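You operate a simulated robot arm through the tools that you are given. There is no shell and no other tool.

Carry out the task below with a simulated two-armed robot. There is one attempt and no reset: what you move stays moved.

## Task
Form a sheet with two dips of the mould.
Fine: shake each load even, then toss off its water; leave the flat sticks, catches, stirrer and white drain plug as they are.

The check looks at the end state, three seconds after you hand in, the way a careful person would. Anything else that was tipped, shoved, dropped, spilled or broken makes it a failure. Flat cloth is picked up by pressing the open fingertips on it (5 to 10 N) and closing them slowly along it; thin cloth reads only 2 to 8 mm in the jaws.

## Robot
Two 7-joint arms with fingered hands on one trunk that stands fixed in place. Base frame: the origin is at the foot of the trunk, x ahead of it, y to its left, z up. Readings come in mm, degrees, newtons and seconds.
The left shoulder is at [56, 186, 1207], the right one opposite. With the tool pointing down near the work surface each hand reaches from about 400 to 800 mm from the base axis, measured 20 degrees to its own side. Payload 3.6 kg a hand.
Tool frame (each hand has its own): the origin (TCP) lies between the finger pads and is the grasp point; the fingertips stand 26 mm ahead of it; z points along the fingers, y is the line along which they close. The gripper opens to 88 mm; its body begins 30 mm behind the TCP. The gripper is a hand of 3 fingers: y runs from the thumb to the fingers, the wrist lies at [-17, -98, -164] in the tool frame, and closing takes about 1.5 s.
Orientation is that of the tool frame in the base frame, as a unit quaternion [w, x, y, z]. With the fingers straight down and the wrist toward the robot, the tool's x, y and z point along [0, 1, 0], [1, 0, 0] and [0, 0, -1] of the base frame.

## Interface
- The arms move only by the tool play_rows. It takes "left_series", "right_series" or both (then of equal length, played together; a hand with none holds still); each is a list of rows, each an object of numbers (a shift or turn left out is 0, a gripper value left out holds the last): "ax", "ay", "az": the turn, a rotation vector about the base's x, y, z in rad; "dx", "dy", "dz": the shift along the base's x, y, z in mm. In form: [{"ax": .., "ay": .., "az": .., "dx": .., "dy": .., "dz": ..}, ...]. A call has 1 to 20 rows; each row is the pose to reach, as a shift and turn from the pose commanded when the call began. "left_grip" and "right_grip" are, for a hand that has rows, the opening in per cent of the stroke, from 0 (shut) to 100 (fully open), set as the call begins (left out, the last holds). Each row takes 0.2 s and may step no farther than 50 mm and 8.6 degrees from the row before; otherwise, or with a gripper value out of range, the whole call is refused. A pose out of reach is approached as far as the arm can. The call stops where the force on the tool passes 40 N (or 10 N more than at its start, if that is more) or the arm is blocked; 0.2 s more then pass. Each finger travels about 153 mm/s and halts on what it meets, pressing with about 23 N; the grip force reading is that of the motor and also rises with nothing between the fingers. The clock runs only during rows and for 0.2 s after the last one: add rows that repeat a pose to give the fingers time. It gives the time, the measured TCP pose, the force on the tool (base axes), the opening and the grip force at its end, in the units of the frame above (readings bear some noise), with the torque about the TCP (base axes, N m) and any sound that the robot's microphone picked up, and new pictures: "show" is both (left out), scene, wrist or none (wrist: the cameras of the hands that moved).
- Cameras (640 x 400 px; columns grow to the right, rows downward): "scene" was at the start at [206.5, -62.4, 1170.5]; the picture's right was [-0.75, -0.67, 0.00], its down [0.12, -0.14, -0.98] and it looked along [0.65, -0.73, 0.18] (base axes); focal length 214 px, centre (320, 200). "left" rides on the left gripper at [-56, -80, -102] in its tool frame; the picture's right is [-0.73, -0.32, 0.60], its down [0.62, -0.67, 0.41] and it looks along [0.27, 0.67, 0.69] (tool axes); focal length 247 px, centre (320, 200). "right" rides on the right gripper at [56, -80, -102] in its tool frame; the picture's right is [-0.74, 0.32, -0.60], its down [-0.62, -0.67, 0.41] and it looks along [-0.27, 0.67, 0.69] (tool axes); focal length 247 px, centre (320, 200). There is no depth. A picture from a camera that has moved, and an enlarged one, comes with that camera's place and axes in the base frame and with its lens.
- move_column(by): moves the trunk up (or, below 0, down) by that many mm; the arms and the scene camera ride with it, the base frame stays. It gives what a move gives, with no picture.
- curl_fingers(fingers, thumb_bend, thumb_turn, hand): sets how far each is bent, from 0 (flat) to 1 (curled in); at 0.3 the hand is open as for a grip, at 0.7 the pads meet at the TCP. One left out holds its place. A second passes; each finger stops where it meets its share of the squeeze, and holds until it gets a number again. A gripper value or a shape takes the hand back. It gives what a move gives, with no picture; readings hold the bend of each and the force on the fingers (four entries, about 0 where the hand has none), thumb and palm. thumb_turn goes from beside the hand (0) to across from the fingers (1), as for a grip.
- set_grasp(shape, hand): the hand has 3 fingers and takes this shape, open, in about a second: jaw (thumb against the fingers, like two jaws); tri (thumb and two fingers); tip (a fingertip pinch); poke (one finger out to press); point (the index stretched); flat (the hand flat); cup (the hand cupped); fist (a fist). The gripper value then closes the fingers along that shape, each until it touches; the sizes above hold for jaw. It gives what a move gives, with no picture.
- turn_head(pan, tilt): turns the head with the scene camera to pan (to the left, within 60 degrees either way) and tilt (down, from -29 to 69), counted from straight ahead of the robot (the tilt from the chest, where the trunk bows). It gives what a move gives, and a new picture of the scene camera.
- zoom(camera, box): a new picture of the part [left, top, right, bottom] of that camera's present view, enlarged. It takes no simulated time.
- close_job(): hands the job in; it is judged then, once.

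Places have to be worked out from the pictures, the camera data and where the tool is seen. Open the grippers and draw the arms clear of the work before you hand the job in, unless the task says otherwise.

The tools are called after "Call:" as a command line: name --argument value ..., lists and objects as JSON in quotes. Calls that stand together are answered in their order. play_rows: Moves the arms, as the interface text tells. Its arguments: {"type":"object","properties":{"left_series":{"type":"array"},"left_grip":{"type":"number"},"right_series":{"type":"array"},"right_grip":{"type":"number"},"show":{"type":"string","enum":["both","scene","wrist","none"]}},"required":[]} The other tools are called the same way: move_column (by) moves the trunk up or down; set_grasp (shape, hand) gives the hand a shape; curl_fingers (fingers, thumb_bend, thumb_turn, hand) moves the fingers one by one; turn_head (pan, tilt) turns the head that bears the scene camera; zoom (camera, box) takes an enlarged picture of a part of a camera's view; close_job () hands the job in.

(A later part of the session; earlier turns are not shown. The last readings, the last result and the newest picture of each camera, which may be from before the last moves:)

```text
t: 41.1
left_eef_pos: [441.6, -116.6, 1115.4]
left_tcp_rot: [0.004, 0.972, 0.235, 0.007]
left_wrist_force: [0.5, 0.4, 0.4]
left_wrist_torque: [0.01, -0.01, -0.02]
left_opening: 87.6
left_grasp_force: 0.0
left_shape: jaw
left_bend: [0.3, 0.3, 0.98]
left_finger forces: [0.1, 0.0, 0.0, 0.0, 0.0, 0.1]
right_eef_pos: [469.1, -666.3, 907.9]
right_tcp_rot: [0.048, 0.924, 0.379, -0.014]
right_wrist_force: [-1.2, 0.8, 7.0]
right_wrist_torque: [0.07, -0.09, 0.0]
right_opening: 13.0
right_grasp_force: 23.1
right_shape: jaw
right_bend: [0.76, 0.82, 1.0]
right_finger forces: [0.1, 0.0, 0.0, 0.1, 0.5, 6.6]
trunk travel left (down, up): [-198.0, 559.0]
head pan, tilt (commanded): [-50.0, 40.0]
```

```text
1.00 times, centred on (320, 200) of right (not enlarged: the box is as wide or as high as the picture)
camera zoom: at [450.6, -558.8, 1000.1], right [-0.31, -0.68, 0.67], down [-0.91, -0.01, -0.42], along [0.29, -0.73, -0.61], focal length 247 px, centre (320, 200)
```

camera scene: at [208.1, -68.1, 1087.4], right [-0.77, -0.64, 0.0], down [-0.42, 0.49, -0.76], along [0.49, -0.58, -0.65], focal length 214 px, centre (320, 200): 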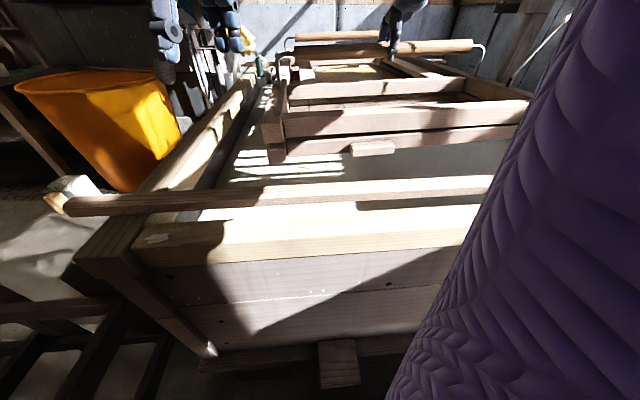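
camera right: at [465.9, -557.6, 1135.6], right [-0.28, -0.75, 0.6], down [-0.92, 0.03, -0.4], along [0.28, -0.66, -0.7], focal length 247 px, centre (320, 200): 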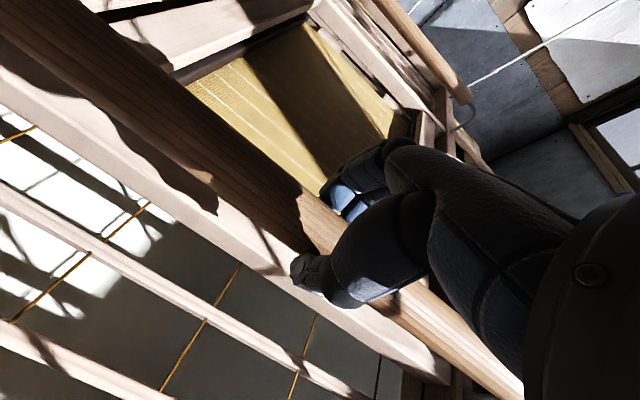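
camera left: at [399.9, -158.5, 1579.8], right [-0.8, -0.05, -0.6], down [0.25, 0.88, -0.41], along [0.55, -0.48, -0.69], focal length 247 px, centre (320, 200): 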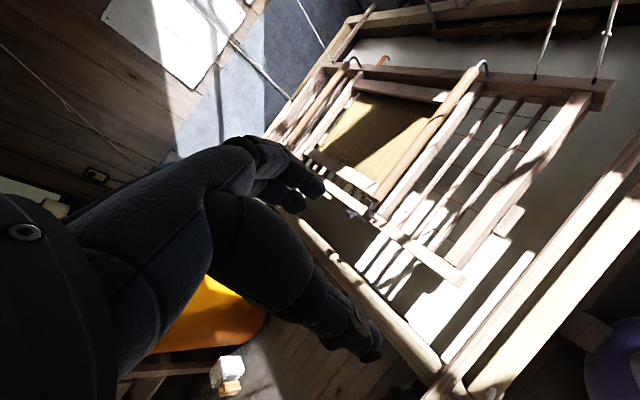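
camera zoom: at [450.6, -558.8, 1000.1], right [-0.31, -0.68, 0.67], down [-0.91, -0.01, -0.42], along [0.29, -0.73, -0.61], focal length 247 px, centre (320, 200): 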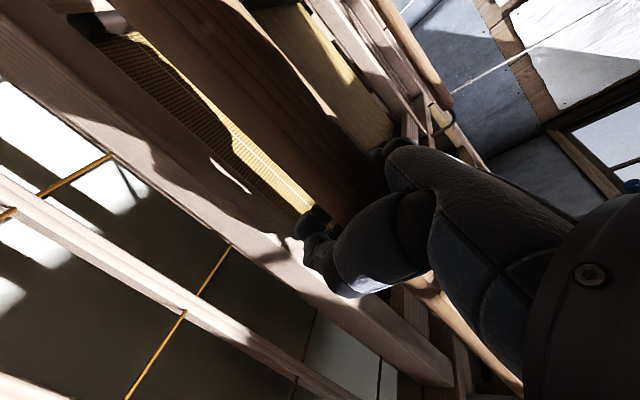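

Something blocked: both hands shifted and the right hand rose, likely my right elbow or body meeting the vat's front. I go straight back up 40 mm.

Call:
move_column --by 40

Call:
turn_head --pan -60 --tilt 60

Call:
turn_head --pan -40 --tilt 40

```text
t: 42.0
left_eef_pos: [449.0, -120.2, 1149.1]
left_tcp_rot: [0.002, 0.972, 0.233, 0.004]
left_wrist_force: [-0.2, -0.1, -0.1]
left_wrist_torque: [-0.02, -0.04, 0.02]
left_opening: 87.5
left_grasp_force: 0.0
left_shape: jaw
left_bend: [0.3, 0.3, 0.98]
left_finger forces: [0.0, 0.0, 0.1, 0.1, 0.0, 0.0]
right_eef_pos: [475.2, -656.2, 918.3]
right_tcp_rot: [0.019, 0.925, 0.38, -0.002]
right_wrist_force: [-0.7, -1.1, 7.5]
right_wrist_torque: [-0.02, -0.1, 0.02]
right_opening: 13.3
right_grasp_force: 23.1
right_shape: jaw
right_bend: [0.76, 0.82, 1.0]
right_finger forces: [0.0, 0.1, 0.0, 0.0, 1.1, 6.6]
trunk travel left (down, up): [-238.0, 519.0]
head pan, tilt (commanded): [-50.0, 40.0]
```

```text
t: 42.8
left_eef_pos: [449.4, -119.0, 1148.6]
left_tcp_rot: [0.003, 0.972, 0.235, 0.002]
left_wrist_force: [0.4, -0.1, 0.0]
left_wrist_torque: [-0.01, -0.01, -0.03]
left_opening: 87.5
left_grasp_force: 0.1
left_shape: jaw
left_bend: [0.3, 0.3, 0.98]
left_finger forces: [0.1, 0.0, 0.0, 0.0, 0.1, 0.0]
right_eef_pos: [476.6, -655.9, 915.3]
right_tcp_rot: [0.017, 0.925, 0.379, -0.003]
right_wrist_force: [0.0, -0.7, 7.9]
right_wrist_torque: [0.07, -0.08, -0.02]
right_opening: 13.3
right_grasp_force: 23.1
right_shape: jaw
right_bend: [0.76, 0.82, 1.0]
right_finger forces: [0.0, 0.0, 0.0, 0.0, 1.1, 6.7]
trunk travel left (down, up): [-238.0, 519.0]
head pan, tilt (commanded): [-60.0, 60.0]
camera scene: at [197.0, -53.7, 944.2], right [-0.87, -0.5, 0.0], down [-0.43, 0.75, -0.51], along [0.26, -0.44, -0.86], focal length 214 px, centre (320, 200)
```

scene: 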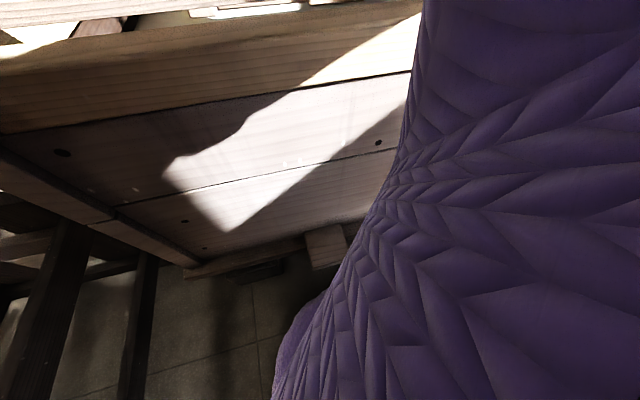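

```text
t: 43.6
left_eef_pos: [450.2, -117.7, 1149.2]
left_tcp_rot: [0.002, 0.972, 0.234, 0.002]
left_wrist_force: [0.4, -0.4, 0.6]
left_wrist_torque: [0.0, -0.06, 0.0]
left_opening: 87.7
left_grasp_force: 0.0
left_shape: jaw
left_bend: [0.3, 0.3, 0.98]
left_finger forces: [0.0, 0.0, 0.0, 0.1, 0.0, 0.0]
right_eef_pos: [475.6, -654.8, 916.5]
right_tcp_rot: [0.017, 0.925, 0.379, -0.003]
right_wrist_force: [0.1, -0.3, 7.5]
right_wrist_torque: [0.04, -0.06, 0.0]
right_opening: 13.4
right_grasp_force: 23.2
right_shape: jaw
right_bend: [0.76, 0.82, 1.0]
right_finger forces: [0.1, 0.0, 0.1, 0.1, 1.1, 7.1]
trunk travel left (down, up): [-238.0, 519.0]
head pan, tilt (commanded): [-40.0, 40.0]
camera scene: at [228.9, -50.2, 970.9], right [-0.64, -0.77, 0.0], down [-0.49, 0.41, -0.77], along [0.59, -0.5, -0.64], focal length 214 px, centre (320, 200)
```

scene: 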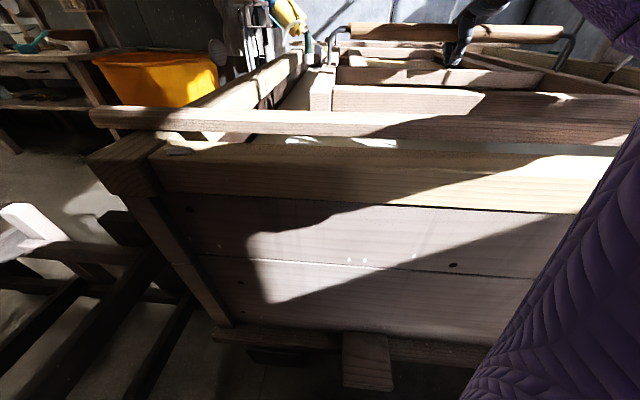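

The flat stick's left end still computes to the same place (≈(648,-4,873)), so nothing visible moved; my straight-down forearm/elbow is what met the rim. I raise the trunk back to the hang height before changing the arm's posture.

Call:
move_column --by 60

Call:
zoom --camera "left" --box '[220, 0, 620, 250]'

Call:
move_column --by 38

Call:
turn_head --pan -50 --tilt 40

```text
t: 44.6
left_eef_pos: [456.3, -123.0, 1204.1]
left_tcp_rot: [0.0, 0.972, 0.235, -0.001]
left_wrist_force: [-0.1, 1.2, -0.1]
left_wrist_torque: [-0.03, -0.01, 0.02]
left_opening: 87.9
left_grasp_force: 0.1
left_shape: jaw
left_bend: [0.3, 0.3, 0.98]
left_finger forces: [0.0, 0.1, 0.0, 0.0, 0.0, 0.1]
right_eef_pos: [484.2, -650.1, 956.7]
right_tcp_rot: [-0.001, 0.924, 0.383, -0.001]
right_wrist_force: [-0.8, -1.1, 5.8]
right_wrist_torque: [0.03, -0.08, 0.0]
right_opening: 13.2
right_grasp_force: 23.1
right_shape: jaw
right_bend: [0.76, 0.82, 1.0]
right_finger forces: [0.0, 0.0, 0.0, 0.0, 1.2, 5.0]
trunk travel left (down, up): [-298.0, 459.0]
head pan, tilt (commanded): [-40.0, 40.0]
```

```text
1.60 times, centred on (420, 125) of left
camera zoom: at [370.4, -76.8, 1306.7], right [-0.8, -0.05, -0.6], down [0.25, 0.88, -0.41], along [0.55, -0.48, -0.69], focal length 395 px, centre (160, 320)
```

zoom: 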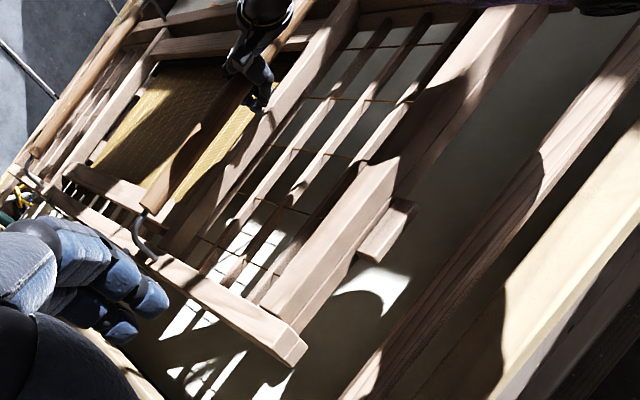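

```text
t: 45.4
left_eef_pos: [456.2, -123.1, 1241.6]
left_tcp_rot: [0.0, 0.972, 0.233, 0.0]
left_wrist_force: [0.0, 0.8, 0.7]
left_wrist_torque: [-0.04, 0.01, 0.01]
left_opening: 87.7
left_grasp_force: 0.0
left_shape: jaw
left_bend: [0.3, 0.3, 0.98]
left_finger forces: [0.0, 0.1, 0.1, 0.0, 0.0, 0.0]
right_eef_pos: [484.1, -651.5, 994.1]
right_tcp_rot: [-0.001, 0.924, 0.383, 0.0]
right_wrist_force: [0.2, -0.1, 0.3]
right_wrist_torque: [-0.01, 0.0, -0.03]
right_opening: 13.0
right_grasp_force: 23.0
right_shape: jaw
right_bend: [0.76, 0.82, 1.0]
right_finger forces: [0.0, 0.0, 0.1, 0.0, 0.0, 0.1]
trunk travel left (down, up): [-336.0, 421.0]
head pan, tilt (commanded): [-40.0, 40.0]
```

```text
t: 46.1
left_eef_pos: [456.6, -123.7, 1242.3]
left_tcp_rot: [0.0, 0.972, 0.234, 0.0]
left_wrist_force: [0.1, 0.7, -0.3]
left_wrist_torque: [-0.01, 0.01, -0.01]
left_opening: 87.6
left_grasp_force: 0.0
left_shape: jaw
left_bend: [0.3, 0.3, 0.98]
left_finger forces: [0.1, 0.0, 0.0, 0.0, 0.0, 0.0]
right_eef_pos: [483.9, -651.7, 994.0]
right_tcp_rot: [0.0, 0.923, 0.384, 0.0]
right_wrist_force: [0.2, 0.1, 0.5]
right_wrist_torque: [0.0, 0.01, 0.01]
right_opening: 13.4
right_grasp_force: 23.2
right_shape: jaw
right_bend: [0.76, 0.82, 1.0]
right_finger forces: [0.0, 0.0, 0.0, 0.0, 0.1, 0.0]
trunk travel left (down, up): [-336.0, 421.0]
head pan, tilt (commanded): [-50.0, 40.0]
camera scene: at [207.4, -64.9, 1075.5], right [-0.77, -0.64, 0.0], down [-0.41, 0.49, -0.77], along [0.49, -0.59, -0.64], focal length 214 px, centre (320, 200)
```

scene: 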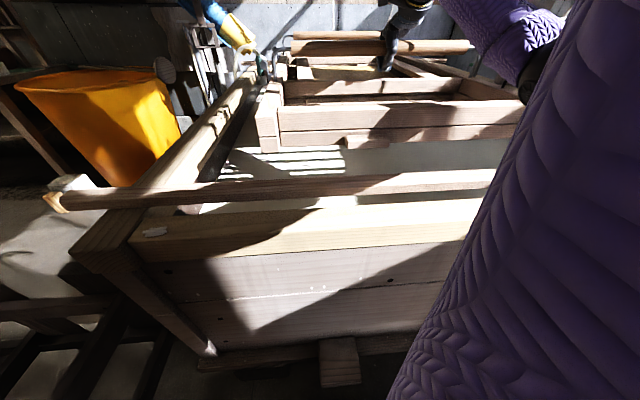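

All is back and free (force ≈0 with the rod loosely caged, elbow seen out to the right at about z≈1030). To gain elbow room I tilt the hand about the rod's axis so the fingers point outward, while slightly lowering, then raise the trunk in step.

Call:
play_rows --right_series '[{"ax": -0.083, "ay": -0.083, "dx": 4, "dy": -4, "dz": -8}, {"ax": -0.165, "ay": -0.165, "dx": 7, "dy": -7, "dz": -16}, {"ax": -0.247, "ay": -0.247, "dx": 11, "dy": -11, "dz": -24}]' --show "none"

Call:
move_column --by 35

Call:
zoom --camera "scene" --box '[240, 0, 640, 250]'

```text
t: 47.0
left_eef_pos: [455.6, -124.1, 1242.9]
left_tcp_rot: [0.0, 0.972, 0.234, 0.0]
left_wrist_force: [0.3, -0.5, 0.3]
left_wrist_torque: [-0.01, 0.03, 0.0]
left_opening: 87.9
left_grasp_force: 0.0
left_shape: jaw
left_bend: [0.3, 0.3, 0.98]
left_finger forces: [0.0, 0.0, 0.0, 0.0, 0.0, 0.0]
right_eef_pos: [493.9, -661.8, 971.4]
right_tcp_rot: [0.161, 0.91, 0.377, 0.066]
right_wrist_force: [0.7, -0.6, 4.9]
right_wrist_torque: [0.16, 0.11, -0.05]
right_opening: 13.1
right_grasp_force: 23.4
right_shape: jaw
right_bend: [0.76, 0.82, 1.0]
right_finger forces: [0.0, 0.0, 0.1, 0.0, 3.6, 4.4]
trunk travel left (down, up): [-336.0, 421.0]
head pan, tilt (commanded): [-50.0, 40.0]
```

```text
t: 47.7
left_eef_pos: [456.6, -123.1, 1277.0]
left_tcp_rot: [-0.001, 0.972, 0.234, -0.001]
left_wrist_force: [0.6, 0.3, 0.4]
left_wrist_torque: [-0.01, -0.01, 0.0]
left_opening: 87.6
left_grasp_force: 0.0
left_shape: jaw
left_bend: [0.3, 0.3, 0.98]
left_finger forces: [0.0, 0.1, 0.0, 0.0, 0.0, 0.1]
right_eef_pos: [494.3, -662.9, 1005.2]
right_tcp_rot: [0.159, 0.91, 0.378, 0.065]
right_wrist_force: [-0.9, 0.3, -5.9]
right_wrist_torque: [-0.08, -0.07, -0.01]
right_opening: 13.0
right_grasp_force: 23.1
right_shape: jaw
right_bend: [0.76, 0.82, 1.0]
right_finger forces: [0.0, 0.1, 0.0, 0.1, 4.7, 0.0]
trunk travel left (down, up): [-371.0, 386.0]
head pan, tilt (commanded): [-50.0, 40.0]
```

```text
1.60 times, centred on (440, 125) of scene
camera zoom: at [203.2, -65.2, 1112.9], right [-0.77, -0.64, 0.0], down [-0.41, 0.49, -0.77], along [0.49, -0.59, -0.64], focal length 343 px, centre (128, 320)
```

zoom: 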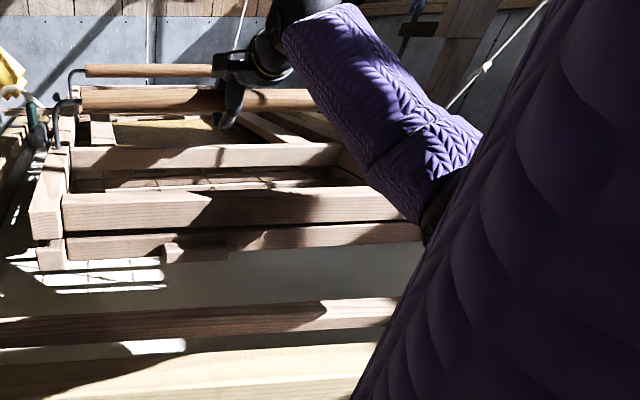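

A slight lift of the upper frame shows again (−6 N), so I lower the arm until the palm presses the rod, then curl the fingers fully around it for a firmer power grip.

Call:
play_rows --right_series '[{"dz": -10}, {"dz": -20}, {"dz": -30}, {"dz": -36}, {"dz": -36}]' --show "none"

Call:
curl_fingers --hand "right" --fingers 1.0 --thumb_bend 1.0

Call:
zoom --camera "right" --box '[0, 0, 640, 400]'

Call:
zoom --camera "scene" --box '[240, 0, 640, 250]'

```text
t: 48.9
left_eef_pos: [455.3, -123.0, 1278.3]
left_tcp_rot: [0.0, 0.972, 0.235, 0.0]
left_wrist_force: [-0.3, 0.0, 1.4]
left_wrist_torque: [0.0, 0.05, 0.03]
left_opening: 87.9
left_grasp_force: 0.1
left_shape: jaw
left_bend: [0.3, 0.3, 0.98]
left_finger forces: [0.0, 0.1, 0.0, 0.0, 0.0, 0.0]
right_eef_pos: [495.0, -662.6, 969.2]
right_tcp_rot: [0.161, 0.91, 0.377, 0.066]
right_wrist_force: [0.6, -0.5, 4.8]
right_wrist_torque: [0.04, -0.01, 0.03]
right_opening: 12.9
right_grasp_force: 23.3
right_shape: jaw
right_bend: [0.76, 0.82, 1.0]
right_finger forces: [0.0, 0.1, 0.0, 0.0, 0.2, 5.0]
trunk travel left (down, up): [-371.0, 386.0]
head pan, tilt (commanded): [-50.0, 40.0]
```

```text
t: 49.9
left_eef_pos: [455.3, -122.1, 1278.1]
left_tcp_rot: [0.001, 0.972, 0.234, 0.0]
left_wrist_force: [0.7, 0.8, 0.0]
left_wrist_torque: [0.01, 0.01, -0.04]
left_opening: 87.5
left_grasp_force: 0.1
left_shape: jaw
left_bend: [0.3, 0.3, 0.98]
left_finger forces: [0.0, 0.0, 0.1, 0.1, 0.0, 0.0]
right_eef_pos: [495.2, -662.9, 969.8]
right_tcp_rot: [0.161, 0.909, 0.378, 0.067]
right_wrist_force: [0.2, 1.1, 4.4]
right_wrist_torque: [0.03, -0.01, 0.01]
right_opening: 0.1
right_grasp_force: 2.1
right_shape: fingers
right_bend: [0.79, 0.86, 1.0]
right_finger forces: [0.1, 0.1, 0.1, 0.0, 0.0, 4.6]
trunk travel left (down, up): [-371.0, 386.0]
head pan, tilt (commanded): [-50.0, 40.0]
```

```text
1.00 times, centred on (320, 200) of right (not enlarged: the box is as wide or as high as the picture)
camera zoom: at [455.7, -544.4, 1040.0], right [-0.45, -0.59, 0.67], down [-0.78, -0.1, -0.61], along [0.43, -0.8, -0.41], focal length 247 px, centre (320, 200)
```

zoom: 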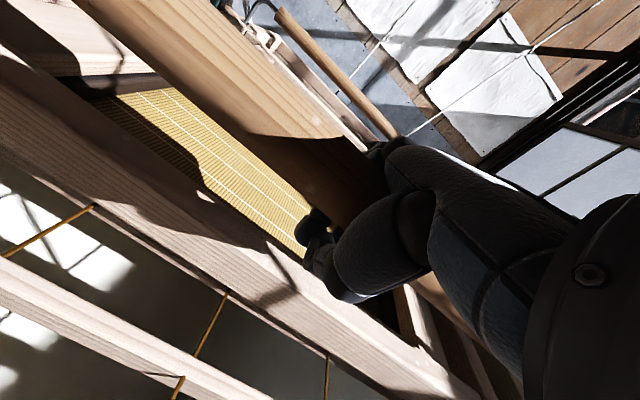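

```text
1.60 times, centred on (440, 125) of scene
camera zoom: at [202.3, -64.5, 1113.2], right [-0.77, -0.64, 0.0], down [-0.41, 0.49, -0.77], along [0.49, -0.59, -0.64], focal length 343 px, centre (128, 320)
```

zoom: 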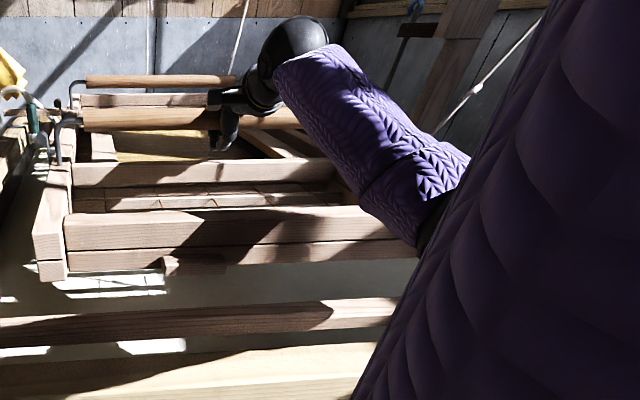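

The cage has about 25 mm of play because thumb and fingers block each other. I back the thumb off first and let the fingers curl further around the rod, then bring the thumb back.

Call:
curl_fingers --hand "right" --fingers 1.0 --thumb_bend 0.3

Call:
curl_fingers --hand "right" --fingers 1.0 --thumb_bend 1.0

Call:
zoom --camera "scene" --box '[320, 20, 480, 120]'

```text
t: 50.9
left_eef_pos: [456.2, -123.4, 1277.4]
left_tcp_rot: [0.0, 0.972, 0.235, 0.0]
left_wrist_force: [-0.4, 0.0, 0.8]
left_wrist_torque: [-0.01, 0.01, -0.01]
left_opening: 87.5
left_grasp_force: 0.0
left_shape: jaw
left_bend: [0.3, 0.3, 0.98]
left_finger forces: [0.0, 0.0, 0.1, 0.0, 0.0, 0.1]
right_eef_pos: [496.0, -662.1, 970.0]
right_tcp_rot: [0.161, 0.909, 0.378, 0.066]
right_wrist_force: [0.2, 0.0, 4.1]
right_wrist_torque: [0.07, -0.05, 0.02]
right_opening: 36.0
right_grasp_force: 8.2
right_shape: fingers
right_bend: [0.99, 0.3, 1.0]
right_finger forces: [3.7, 4.0, 0.1, 0.0, 0.0, 8.9]
trunk travel left (down, up): [-371.0, 386.0]
head pan, tilt (commanded): [-50.0, 40.0]
```

```text
t: 51.9
left_eef_pos: [455.5, -121.8, 1277.4]
left_tcp_rot: [0.0, 0.972, 0.233, 0.0]
left_wrist_force: [-0.1, 1.4, -0.8]
left_wrist_torque: [-0.04, -0.01, 0.0]
left_opening: 87.7
left_grasp_force: 0.0
left_shape: jaw
left_bend: [0.3, 0.3, 0.98]
left_finger forces: [0.1, 0.0, 0.1, 0.0, 0.1, 0.0]
right_eef_pos: [495.5, -663.1, 970.1]
right_tcp_rot: [0.16, 0.91, 0.378, 0.067]
right_wrist_force: [-0.5, -0.1, 4.6]
right_wrist_torque: [0.18, 0.05, -0.09]
right_opening: 19.1
right_grasp_force: 21.1
right_shape: fingers
right_bend: [1.0, 0.92, 1.0]
right_finger forces: [9.1, 9.1, 0.0, 0.1, 0.5, 23.0]
trunk travel left (down, up): [-371.0, 386.0]
head pan, tilt (commanded): [-50.0, 40.0]
```

```text
4.00 times, centred on (400, 70) of scene
camera zoom: at [202.4, -64.5, 1113.2], right [-0.77, -0.64, 0.0], down [-0.41, 0.49, -0.77], along [0.49, -0.59, -0.64], focal length 858 px, centre (0, 720)
```

zoom: 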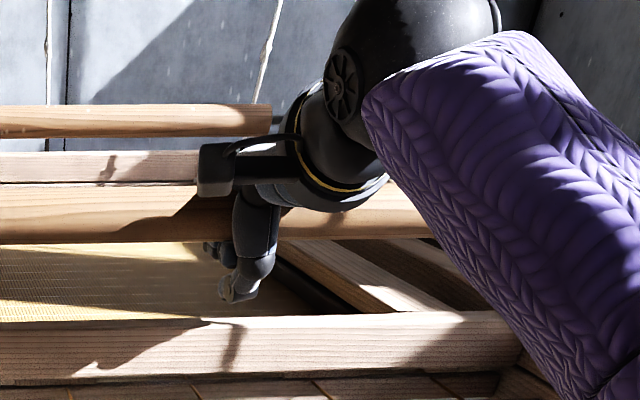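

Now the rod is squeezed firmly between fingers (9 N each) and palm (23 N). With the trunk at this height I lower with the arm itself, in steps, watching the elbow and the force.

Call:
play_rows --right_series '[{"dz": -20}, {"dz": -40}, {"dz": -60}, {"dz": -80}, {"dz": -80}]' --show "both"

Call:
zoom --camera "left" --box '[220, 0, 620, 250]'

```text
t: 53.1
left_eef_pos: [456.1, -123.2, 1277.2]
left_tcp_rot: [0.0, 0.972, 0.234, -0.001]
left_wrist_force: [-0.5, 0.1, 0.0]
left_wrist_torque: [0.01, -0.02, -0.02]
left_opening: 87.8
left_grasp_force: 0.0
left_shape: jaw
left_bend: [0.3, 0.3, 0.98]
left_finger forces: [0.1, 0.0, 0.0, 0.0, 0.0, 0.0]
right_eef_pos: [495.4, -663.3, 889.8]
right_tcp_rot: [0.161, 0.909, 0.378, 0.067]
right_wrist_force: [-0.4, -0.5, 6.5]
right_wrist_torque: [0.21, 0.05, -0.08]
right_opening: 19.1
right_grasp_force: 20.0
right_shape: fingers
right_bend: [1.0, 0.92, 1.0]
right_finger forces: [8.0, 8.2, 0.0, 0.0, 0.6, 24.3]
trunk travel left (down, up): [-371.0, 386.0]
head pan, tilt (commanded): [-50.0, 40.0]
camera scene: at [202.1, -64.2, 1113.3], right [-0.77, -0.64, 0.0], down [-0.41, 0.49, -0.77], along [0.49, -0.59, -0.64], focal length 214 px, centre (320, 200)
camera right: at [456.1, -544.1, 959.2], right [-0.45, -0.59, 0.67], down [-0.78, -0.1, -0.61], along [0.43, -0.8, -0.41], focal length 247 px, centre (320, 200)
```

scene: 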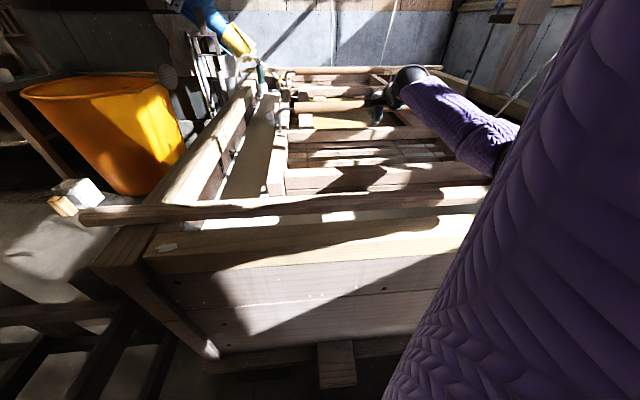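
right: 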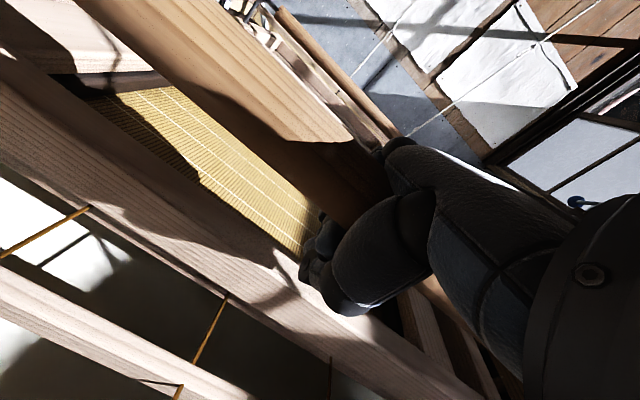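

```text
1.60 times, centred on (420, 125) of left
camera zoom: at [369.2, -76.9, 1380.5], right [-0.8, -0.05, -0.6], down [0.25, 0.88, -0.41], along [0.55, -0.48, -0.69], focal length 395 px, centre (160, 320)
```

zoom: 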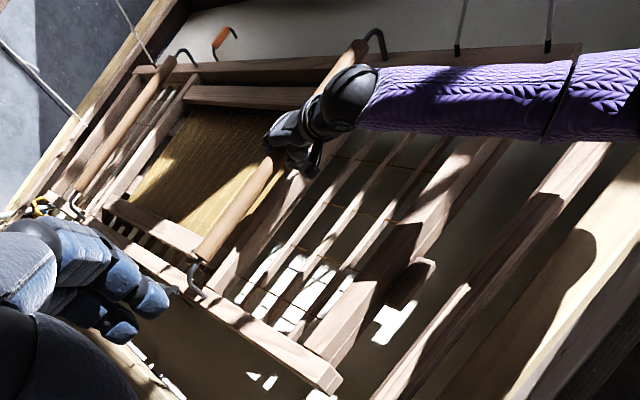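

Smooth: 6.5 N, elbow clear of the rim. I continue down by 50 mm.

Call:
play_rows --right_series '[{"dz": -15}, {"dz": -30}, {"dz": -45}, {"dz": -50}]' --show "scene"

Call:
zoom --camera "left" --box '[220, 0, 620, 250]'

Call:
zoom --camera "right" --box '[0, 0, 400, 250]'

```text
t: 54.1
left_eef_pos: [455.0, -121.6, 1278.6]
left_tcp_rot: [0.001, 0.972, 0.234, 0.0]
left_wrist_force: [-0.2, -0.2, -0.6]
left_wrist_torque: [0.01, 0.01, 0.0]
left_opening: 87.6
left_grasp_force: 0.1
left_shape: jaw
left_bend: [0.3, 0.3, 0.98]
left_finger forces: [0.0, 0.0, 0.0, 0.0, 0.1, 0.1]
right_eef_pos: [495.0, -661.5, 841.9]
right_tcp_rot: [0.161, 0.91, 0.377, 0.065]
right_wrist_force: [-0.6, -0.1, 10.3]
right_wrist_torque: [0.26, 0.04, -0.03]
right_opening: 19.4
right_grasp_force: 20.5
right_shape: fingers
right_bend: [1.0, 0.92, 1.0]
right_finger forces: [7.2, 7.7, 0.0, 0.0, 0.7, 25.8]
trunk travel left (down, up): [-371.0, 386.0]
head pan, tilt (commanded): [-50.0, 40.0]
camera scene: at [202.0, -64.0, 1113.3], right [-0.77, -0.64, 0.0], down [-0.41, 0.49, -0.77], along [0.49, -0.59, -0.64], focal length 214 px, centre (320, 200)
```

scene: 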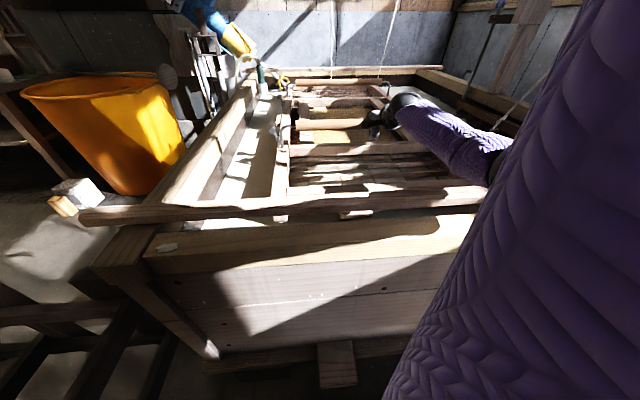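

```text
1.60 times, centred on (420, 125) of left
camera zoom: at [369.1, -76.6, 1380.5], right [-0.8, -0.05, -0.6], down [0.25, 0.88, -0.41], along [0.55, -0.48, -0.69], focal length 395 px, centre (160, 320)
```

zoom: 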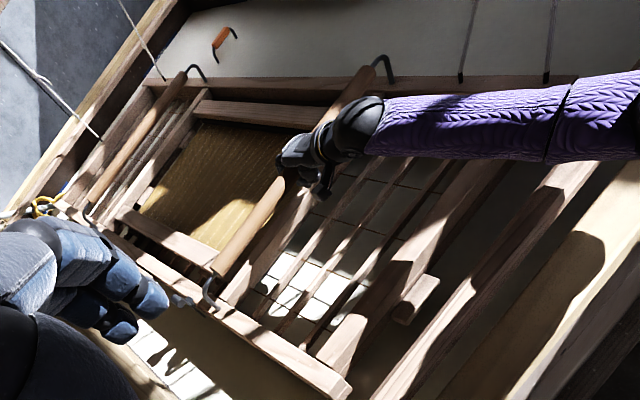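

```text
1.60 times, centred on (200, 125) of right
camera zoom: at [455.1, -543.5, 910.5], right [-0.45, -0.59, 0.67], down [-0.78, -0.1, -0.61], along [0.43, -0.8, -0.41], focal length 395 px, centre (512, 320)
```

zoom: 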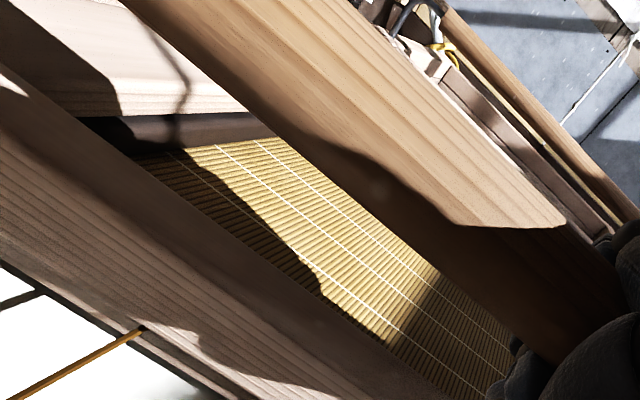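

Force 10 N; still seems just above the surface. Another 30 mm.

Call:
play_rows --right_series '[{"dz": -12}, {"dz": -24}, {"dz": -32}, {"dz": -32}]' --show "scene"

Call:
zoom --camera "left" --box '[220, 0, 620, 250]'

Call:
zoom --camera "right" --box '[0, 0, 400, 250]'

```text
t: 55.1
left_eef_pos: [455.3, -122.2, 1278.4]
left_tcp_rot: [0.0, 0.972, 0.234, 0.0]
left_wrist_force: [-0.1, 0.5, -0.4]
left_wrist_torque: [-0.01, 0.01, 0.01]
left_opening: 87.6
left_grasp_force: 0.0
left_shape: jaw
left_bend: [0.3, 0.3, 0.98]
left_finger forces: [0.1, 0.1, 0.1, 0.0, 0.0, 0.0]
right_eef_pos: [493.6, -662.7, 809.6]
right_tcp_rot: [0.161, 0.909, 0.378, 0.067]
right_wrist_force: [0.5, 0.2, 11.1]
right_wrist_torque: [0.21, 0.0, -0.05]
right_opening: 19.2
right_grasp_force: 20.5
right_shape: fingers
right_bend: [1.0, 0.93, 1.0]
right_finger forces: [6.8, 7.8, 0.0, 0.0, 0.8, 25.6]
trunk travel left (down, up): [-371.0, 386.0]
head pan, tilt (commanded): [-50.0, 40.0]
camera scene: at [202.0, -64.1, 1113.3], right [-0.77, -0.64, 0.0], down [-0.41, 0.49, -0.77], along [0.49, -0.59, -0.64], focal length 214 px, centre (320, 200)
```

scene: 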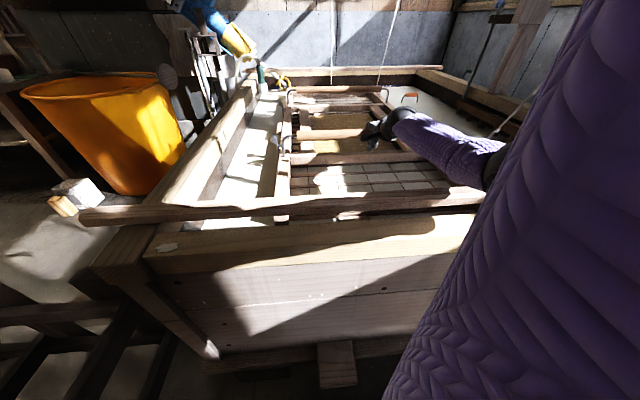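

```text
1.60 times, centred on (420, 125) of left
camera zoom: at [369.0, -76.7, 1380.5], right [-0.8, -0.05, -0.6], down [0.25, 0.88, -0.41], along [0.55, -0.48, -0.69], focal length 395 px, centre (160, 320)
```

zoom: 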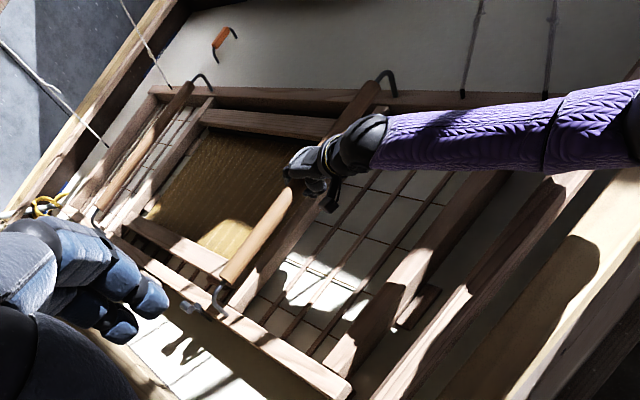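

```text
1.60 times, centred on (200, 125) of right
camera zoom: at [454.3, -544.4, 878.9], right [-0.45, -0.59, 0.67], down [-0.78, -0.1, -0.61], along [0.43, -0.8, -0.41], focal length 395 px, centre (512, 320)
```

zoom: 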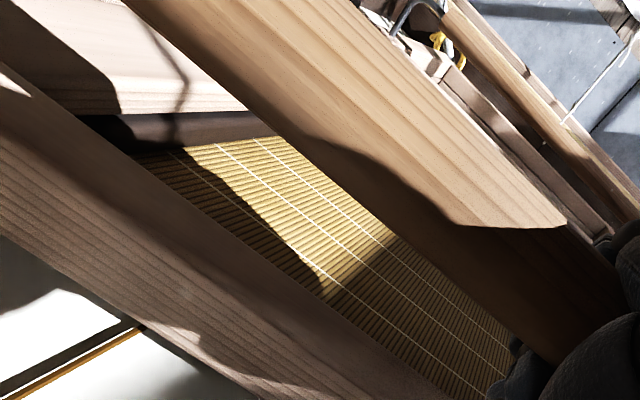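

The lower frame is now at the stock surface (white liquid fills between the slats; the screen is still bare). I dip 38 mm further so the screen goes under.

Call:
play_rows --right_series '[{"dz": -13}, {"dz": -26}, {"dz": -38}, {"dz": -38}, {"dz": -38}]' --show "scene"

Call:
zoom --camera "left" --box '[220, 0, 620, 250]'

Call:
zoom --camera "right" --box '[0, 0, 400, 250]'

```text
t: 56.3
left_eef_pos: [456.0, -121.8, 1278.5]
left_tcp_rot: [0.001, 0.972, 0.235, 0.0]
left_wrist_force: [-0.8, -0.1, 0.1]
left_wrist_torque: [-0.01, -0.01, 0.01]
left_opening: 88.0
left_grasp_force: 0.0
left_shape: jaw
left_bend: [0.3, 0.3, 0.98]
left_finger forces: [0.0, 0.0, 0.1, 0.0, 0.0, 0.1]
right_eef_pos: [493.1, -662.8, 770.5]
right_tcp_rot: [0.161, 0.909, 0.378, 0.067]
right_wrist_force: [-0.7, 0.1, 12.2]
right_wrist_torque: [0.29, -0.01, -0.05]
right_opening: 19.1
right_grasp_force: 20.1
right_shape: fingers
right_bend: [1.0, 0.93, 1.0]
right_finger forces: [6.1, 7.4, 0.1, 0.0, 1.0, 25.9]
trunk travel left (down, up): [-371.0, 386.0]
head pan, tilt (commanded): [-50.0, 40.0]
camera scene: at [201.9, -63.9, 1113.4], right [-0.77, -0.64, 0.0], down [-0.41, 0.49, -0.77], along [0.49, -0.59, -0.64], focal length 214 px, centre (320, 200)
```

scene: 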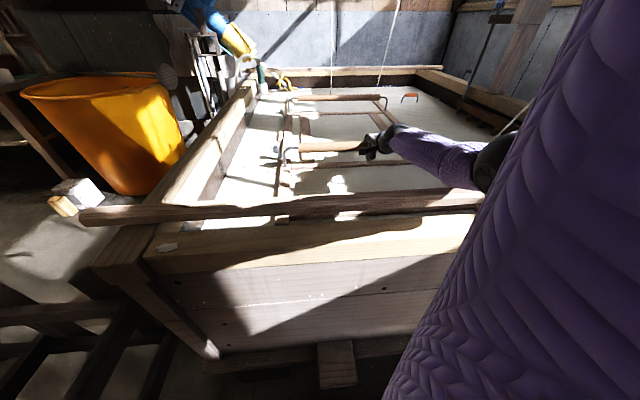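

```text
1.60 times, centred on (420, 125) of left
camera zoom: at [369.0, -76.4, 1380.6], right [-0.8, -0.05, -0.6], down [0.25, 0.88, -0.41], along [0.55, -0.48, -0.69], focal length 395 px, centre (160, 320)
```

zoom: 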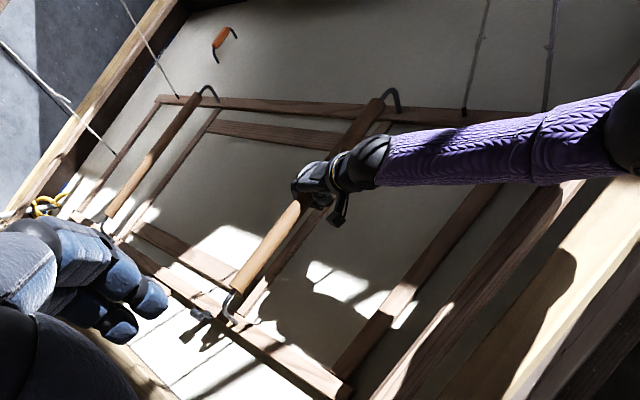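

```text
1.60 times, centred on (200, 125) of right
camera zoom: at [454.0, -545.3, 840.2], right [-0.45, -0.59, 0.67], down [-0.78, -0.1, -0.61], along [0.43, -0.8, -0.41], focal length 395 px, centre (512, 320)
```

zoom: 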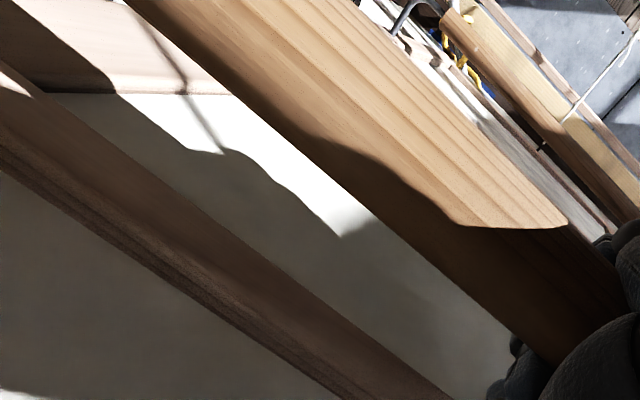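

The screen is fully under the stock with the frame's rim still above, and the mould sits level. I now raise it smoothly clear of the surface with its first load.

Call:
play_rows --right_series '[{"dz": 15}, {"dz": 35}, {"dz": 55}, {"dz": 75}, {"dz": 95}, {"dz": 115}, {"dz": 130}, {"dz": 130}]' --show "scene"

Call:
zoom --camera "left" --box '[220, 0, 620, 250]'

Call:
zoom --camera "right" --box '[0, 0, 400, 250]'

```text
t: 58.1
left_eef_pos: [456.3, -121.7, 1276.8]
left_tcp_rot: [0.0, 0.972, 0.235, 0.0]
left_wrist_force: [0.3, -0.4, -0.4]
left_wrist_torque: [0.03, -0.05, -0.03]
left_opening: 87.8
left_grasp_force: 0.1
left_shape: jaw
left_bend: [0.3, 0.3, 0.98]
left_finger forces: [0.0, 0.0, 0.0, 0.0, 0.0, 0.1]
right_eef_pos: [493.6, -663.1, 899.6]
right_tcp_rot: [0.16, 0.91, 0.377, 0.067]
right_wrist_force: [-0.1, -1.4, 3.6]
right_wrist_torque: [0.17, 0.02, -0.03]
right_opening: 18.9
right_grasp_force: 18.3
right_shape: fingers
right_bend: [1.0, 0.93, 1.0]
right_finger forces: [7.4, 7.5, 0.1, 0.0, 1.1, 20.0]
trunk travel left (down, up): [-371.0, 386.0]
head pan, tilt (commanded): [-50.0, 40.0]
camera scene: at [202.4, -64.7, 1113.2], right [-0.77, -0.64, 0.0], down [-0.41, 0.49, -0.77], along [0.49, -0.59, -0.64], focal length 214 px, centre (320, 200)
```

scene: 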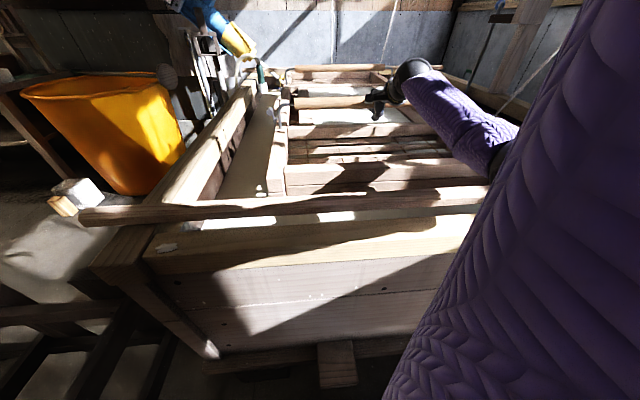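

```text
1.60 times, centred on (420, 125) of left
camera zoom: at [369.6, -77.4, 1380.3], right [-0.8, -0.05, -0.6], down [0.25, 0.88, -0.41], along [0.55, -0.48, -0.69], focal length 395 px, centre (160, 320)
```

zoom: 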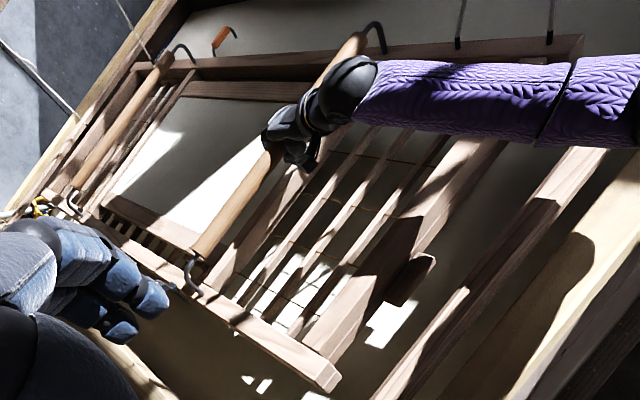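

```text
1.60 times, centred on (200, 125) of right
camera zoom: at [455.4, -544.9, 970.1], right [-0.45, -0.59, 0.67], down [-0.78, -0.1, -0.61], along [0.43, -0.8, -0.41], focal length 395 px, centre (512, 320)
```

zoom: 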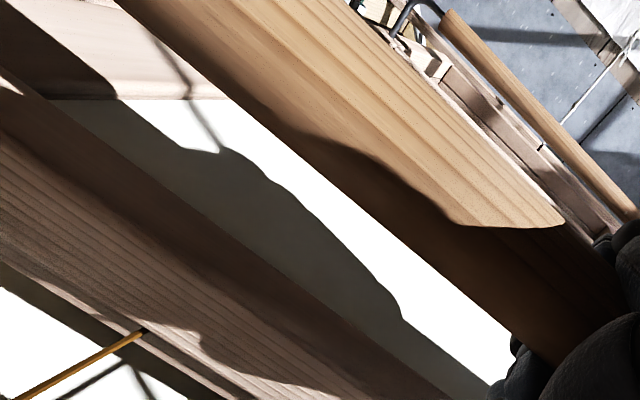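

The first load lies on the screen as a white pool (about 3 N). I shake it at once, level, ±20 mm first across and then fore-and-aft.

Call:
play_rows --right_series '[{"dx": -14, "dy": -14}, {"dx": 0, "dy": 0}, {"dx": 14, "dy": 14}, {"dx": 0, "dy": 0}, {"dx": -14, "dy": -14}, {"dx": 0, "dy": 0}, {"dx": 14, "dy": 14}, {"dx": 0, "dy": 0}, {"dx": 14, "dy": -14}, {"dx": 0, "dy": 0}, {"dx": -14, "dy": 14}, {"dx": 0, "dy": 0}, {"dx": 14, "dy": -14}, {"dx": 0, "dy": 0}, {"dx": -14, "dy": 14}, {"dx": 0, "dy": 0}, {"dx": 0, "dy": 0}]' --show "scene"

Call:
zoom --camera "left" --box '[240, 20, 440, 145]'

Call:
zoom --camera "right" --box '[0, 0, 400, 250]'

```text
t: 61.7
left_eef_pos: [456.6, -122.5, 1278.7]
left_tcp_rot: [0.0, 0.972, 0.234, 0.0]
left_wrist_force: [-1.2, 0.0, 0.5]
left_wrist_torque: [0.01, 0.0, -0.04]
left_opening: 87.8
left_grasp_force: 0.0
left_shape: jaw
left_bend: [0.3, 0.3, 0.98]
left_finger forces: [0.0, 0.0, 0.0, 0.1, 0.0, 0.0]
right_eef_pos: [495.2, -662.6, 901.7]
right_tcp_rot: [0.16, 0.909, 0.378, 0.066]
right_wrist_force: [-0.7, 0.6, 5.6]
right_wrist_torque: [0.02, -0.01, 0.04]
right_opening: 19.5
right_grasp_force: 10.8
right_shape: fingers
right_bend: [1.0, 0.94, 1.0]
right_finger forces: [3.3, 3.9, 0.0, 0.0, 2.7, 12.2]
trunk travel left (down, up): [-371.0, 386.0]
head pan, tilt (commanded): [-50.0, 40.0]
camera scene: at [202.0, -64.3, 1113.3], right [-0.77, -0.64, 0.0], down [-0.41, 0.49, -0.77], along [0.49, -0.59, -0.64], focal length 214 px, centre (320, 200)
```

scene: 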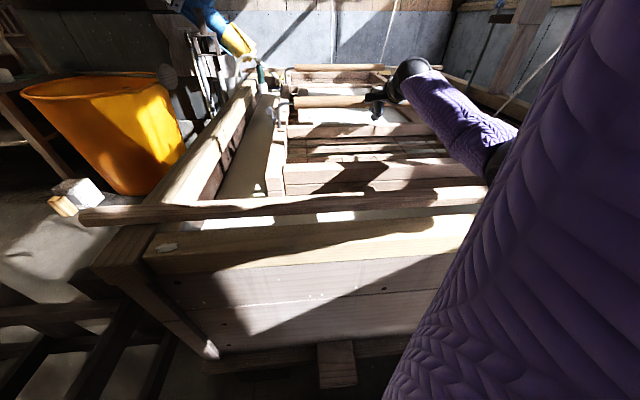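

```text
3.20 times, centred on (340, 82) of left
camera zoom: at [369.1, -76.9, 1380.5], right [-0.8, -0.05, -0.6], down [0.25, 0.88, -0.41], along [0.55, -0.48, -0.69], focal length 790 px, centre (256, 576)
```

zoom: 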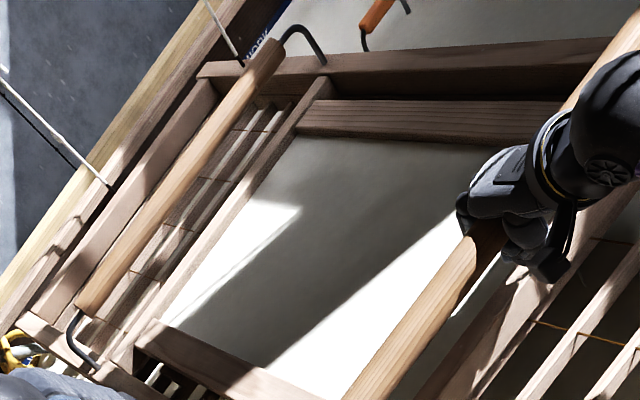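

```text
1.60 times, centred on (200, 125) of right
camera zoom: at [456.0, -544.0, 971.5], right [-0.45, -0.59, 0.67], down [-0.78, -0.1, -0.61], along [0.43, -0.8, -0.41], focal length 395 px, centre (512, 320)
```

zoom: 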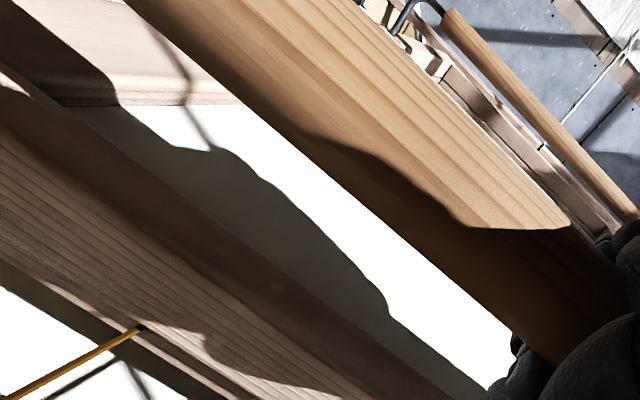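

The load looks uniformly white across the screen. I shake two more cycles while rising toward hang height, leaving room to tilt for the toss.

Call:
play_rows --right_series '[{"dx": -14, "dy": -14, "dz": 6}, {"dx": 0, "dy": 0, "dz": 12}, {"dx": 14, "dy": 14, "dz": 18}, {"dx": 0, "dy": 0, "dz": 24}, {"dx": 12, "dy": -12, "dz": 30}, {"dx": 0, "dy": 0, "dz": 36}, {"dx": -12, "dy": 12, "dz": 42}, {"dx": 0, "dy": 0, "dz": 48}, {"dx": 0, "dy": 0, "dz": 50}]' --show "scene"

Call:
zoom --camera "left" --box '[240, 20, 440, 145]'

```text
t: 63.7
left_eef_pos: [455.8, -123.0, 1279.1]
left_tcp_rot: [0.001, 0.972, 0.234, 0.0]
left_wrist_force: [1.0, -0.1, 0.6]
left_wrist_torque: [0.0, -0.01, -0.01]
left_opening: 88.1
left_grasp_force: 0.1
left_shape: jaw
left_bend: [0.3, 0.3, 0.98]
left_finger forces: [0.1, 0.1, 0.0, 0.0, 0.0, 0.0]
right_eef_pos: [494.3, -662.5, 950.2]
right_tcp_rot: [0.16, 0.91, 0.377, 0.067]
right_wrist_force: [-0.3, -0.1, 2.9]
right_wrist_torque: [0.0, 0.05, 0.04]
right_opening: 19.0
right_grasp_force: 9.7
right_shape: fingers
right_bend: [1.0, 0.94, 1.0]
right_finger forces: [2.7, 3.1, 0.0, 0.1, 3.1, 9.4]
trunk travel left (down, up): [-371.0, 386.0]
head pan, tilt (commanded): [-50.0, 40.0]
camera scene: at [202.2, -64.5, 1113.2], right [-0.77, -0.64, 0.0], down [-0.41, 0.49, -0.77], along [0.49, -0.59, -0.64], focal length 214 px, centre (320, 200)
```

scene: 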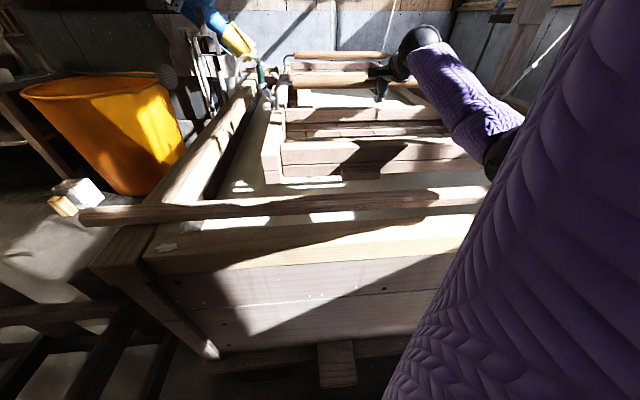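

```text
3.20 times, centred on (340, 82) of left
camera zoom: at [369.3, -77.2, 1380.4], right [-0.8, -0.05, -0.6], down [0.25, 0.88, -0.41], along [0.55, -0.48, -0.69], focal length 790 px, centre (256, 576)
```

zoom: 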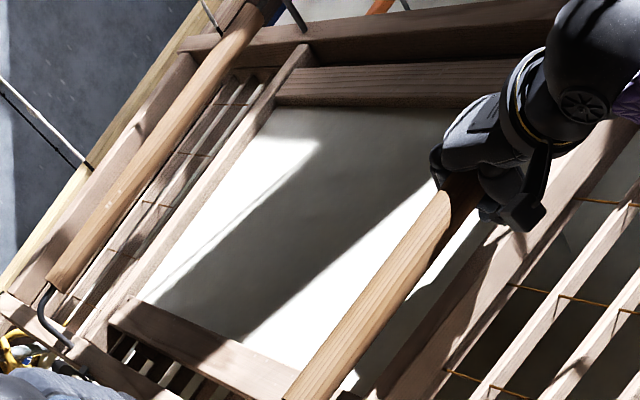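

The pool is even and still wet. Now I try the toss by rolling the mould so the far-right edge drops toward the middle of the vat, first about 12°, watching force and torque.

Call:
play_rows --right_series '[{"ax": 0.05, "ay": -0.05, "dx": 2, "dy": 2}, {"ax": 0.1, "ay": -0.1, "dx": 5, "dy": 5}, {"ax": 0.15, "ay": -0.15, "dx": 7, "dy": 7}]' --show "scene"

Call:
zoom --camera "left" --box '[220, 0, 620, 250]'

```text
t: 64.5
left_eef_pos: [456.2, -122.7, 1277.5]
left_tcp_rot: [0.0, 0.972, 0.234, 0.0]
left_wrist_force: [-1.2, 0.3, -0.1]
left_wrist_torque: [0.01, 0.01, 0.01]
left_opening: 87.7
left_grasp_force: 0.2
left_shape: jaw
left_bend: [0.3, 0.3, 0.98]
left_finger forces: [0.1, 0.1, 0.0, 0.0, 0.0, 0.1]
right_eef_pos: [502.2, -655.4, 950.8]
right_tcp_rot: [0.119, 0.912, 0.358, 0.163]
right_wrist_force: [0.6, -0.5, 2.5]
right_wrist_torque: [-0.7, 0.63, 0.19]
right_opening: 18.7
right_grasp_force: 18.9
right_shape: fingers
right_bend: [1.0, 0.94, 1.0]
right_finger forces: [11.1, 2.1, 0.0, 0.1, 5.1, 21.0]
trunk travel left (down, up): [-371.0, 386.0]
head pan, tilt (commanded): [-50.0, 40.0]
camera scene: at [202.5, -64.7, 1113.2], right [-0.77, -0.64, 0.0], down [-0.41, 0.49, -0.77], along [0.49, -0.59, -0.64], focal length 214 px, centre (320, 200)
```

scene: 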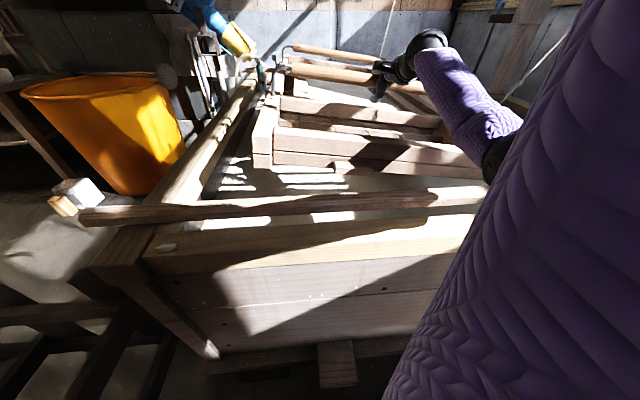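

```text
1.60 times, centred on (420, 125) of left
camera zoom: at [369.7, -77.5, 1380.3], right [-0.8, -0.05, -0.6], down [0.25, 0.88, -0.41], along [0.55, -0.48, -0.69], focal length 395 px, centre (160, 320)
```

zoom: 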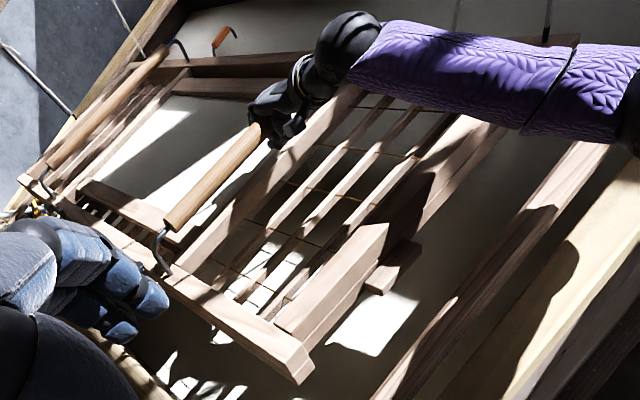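

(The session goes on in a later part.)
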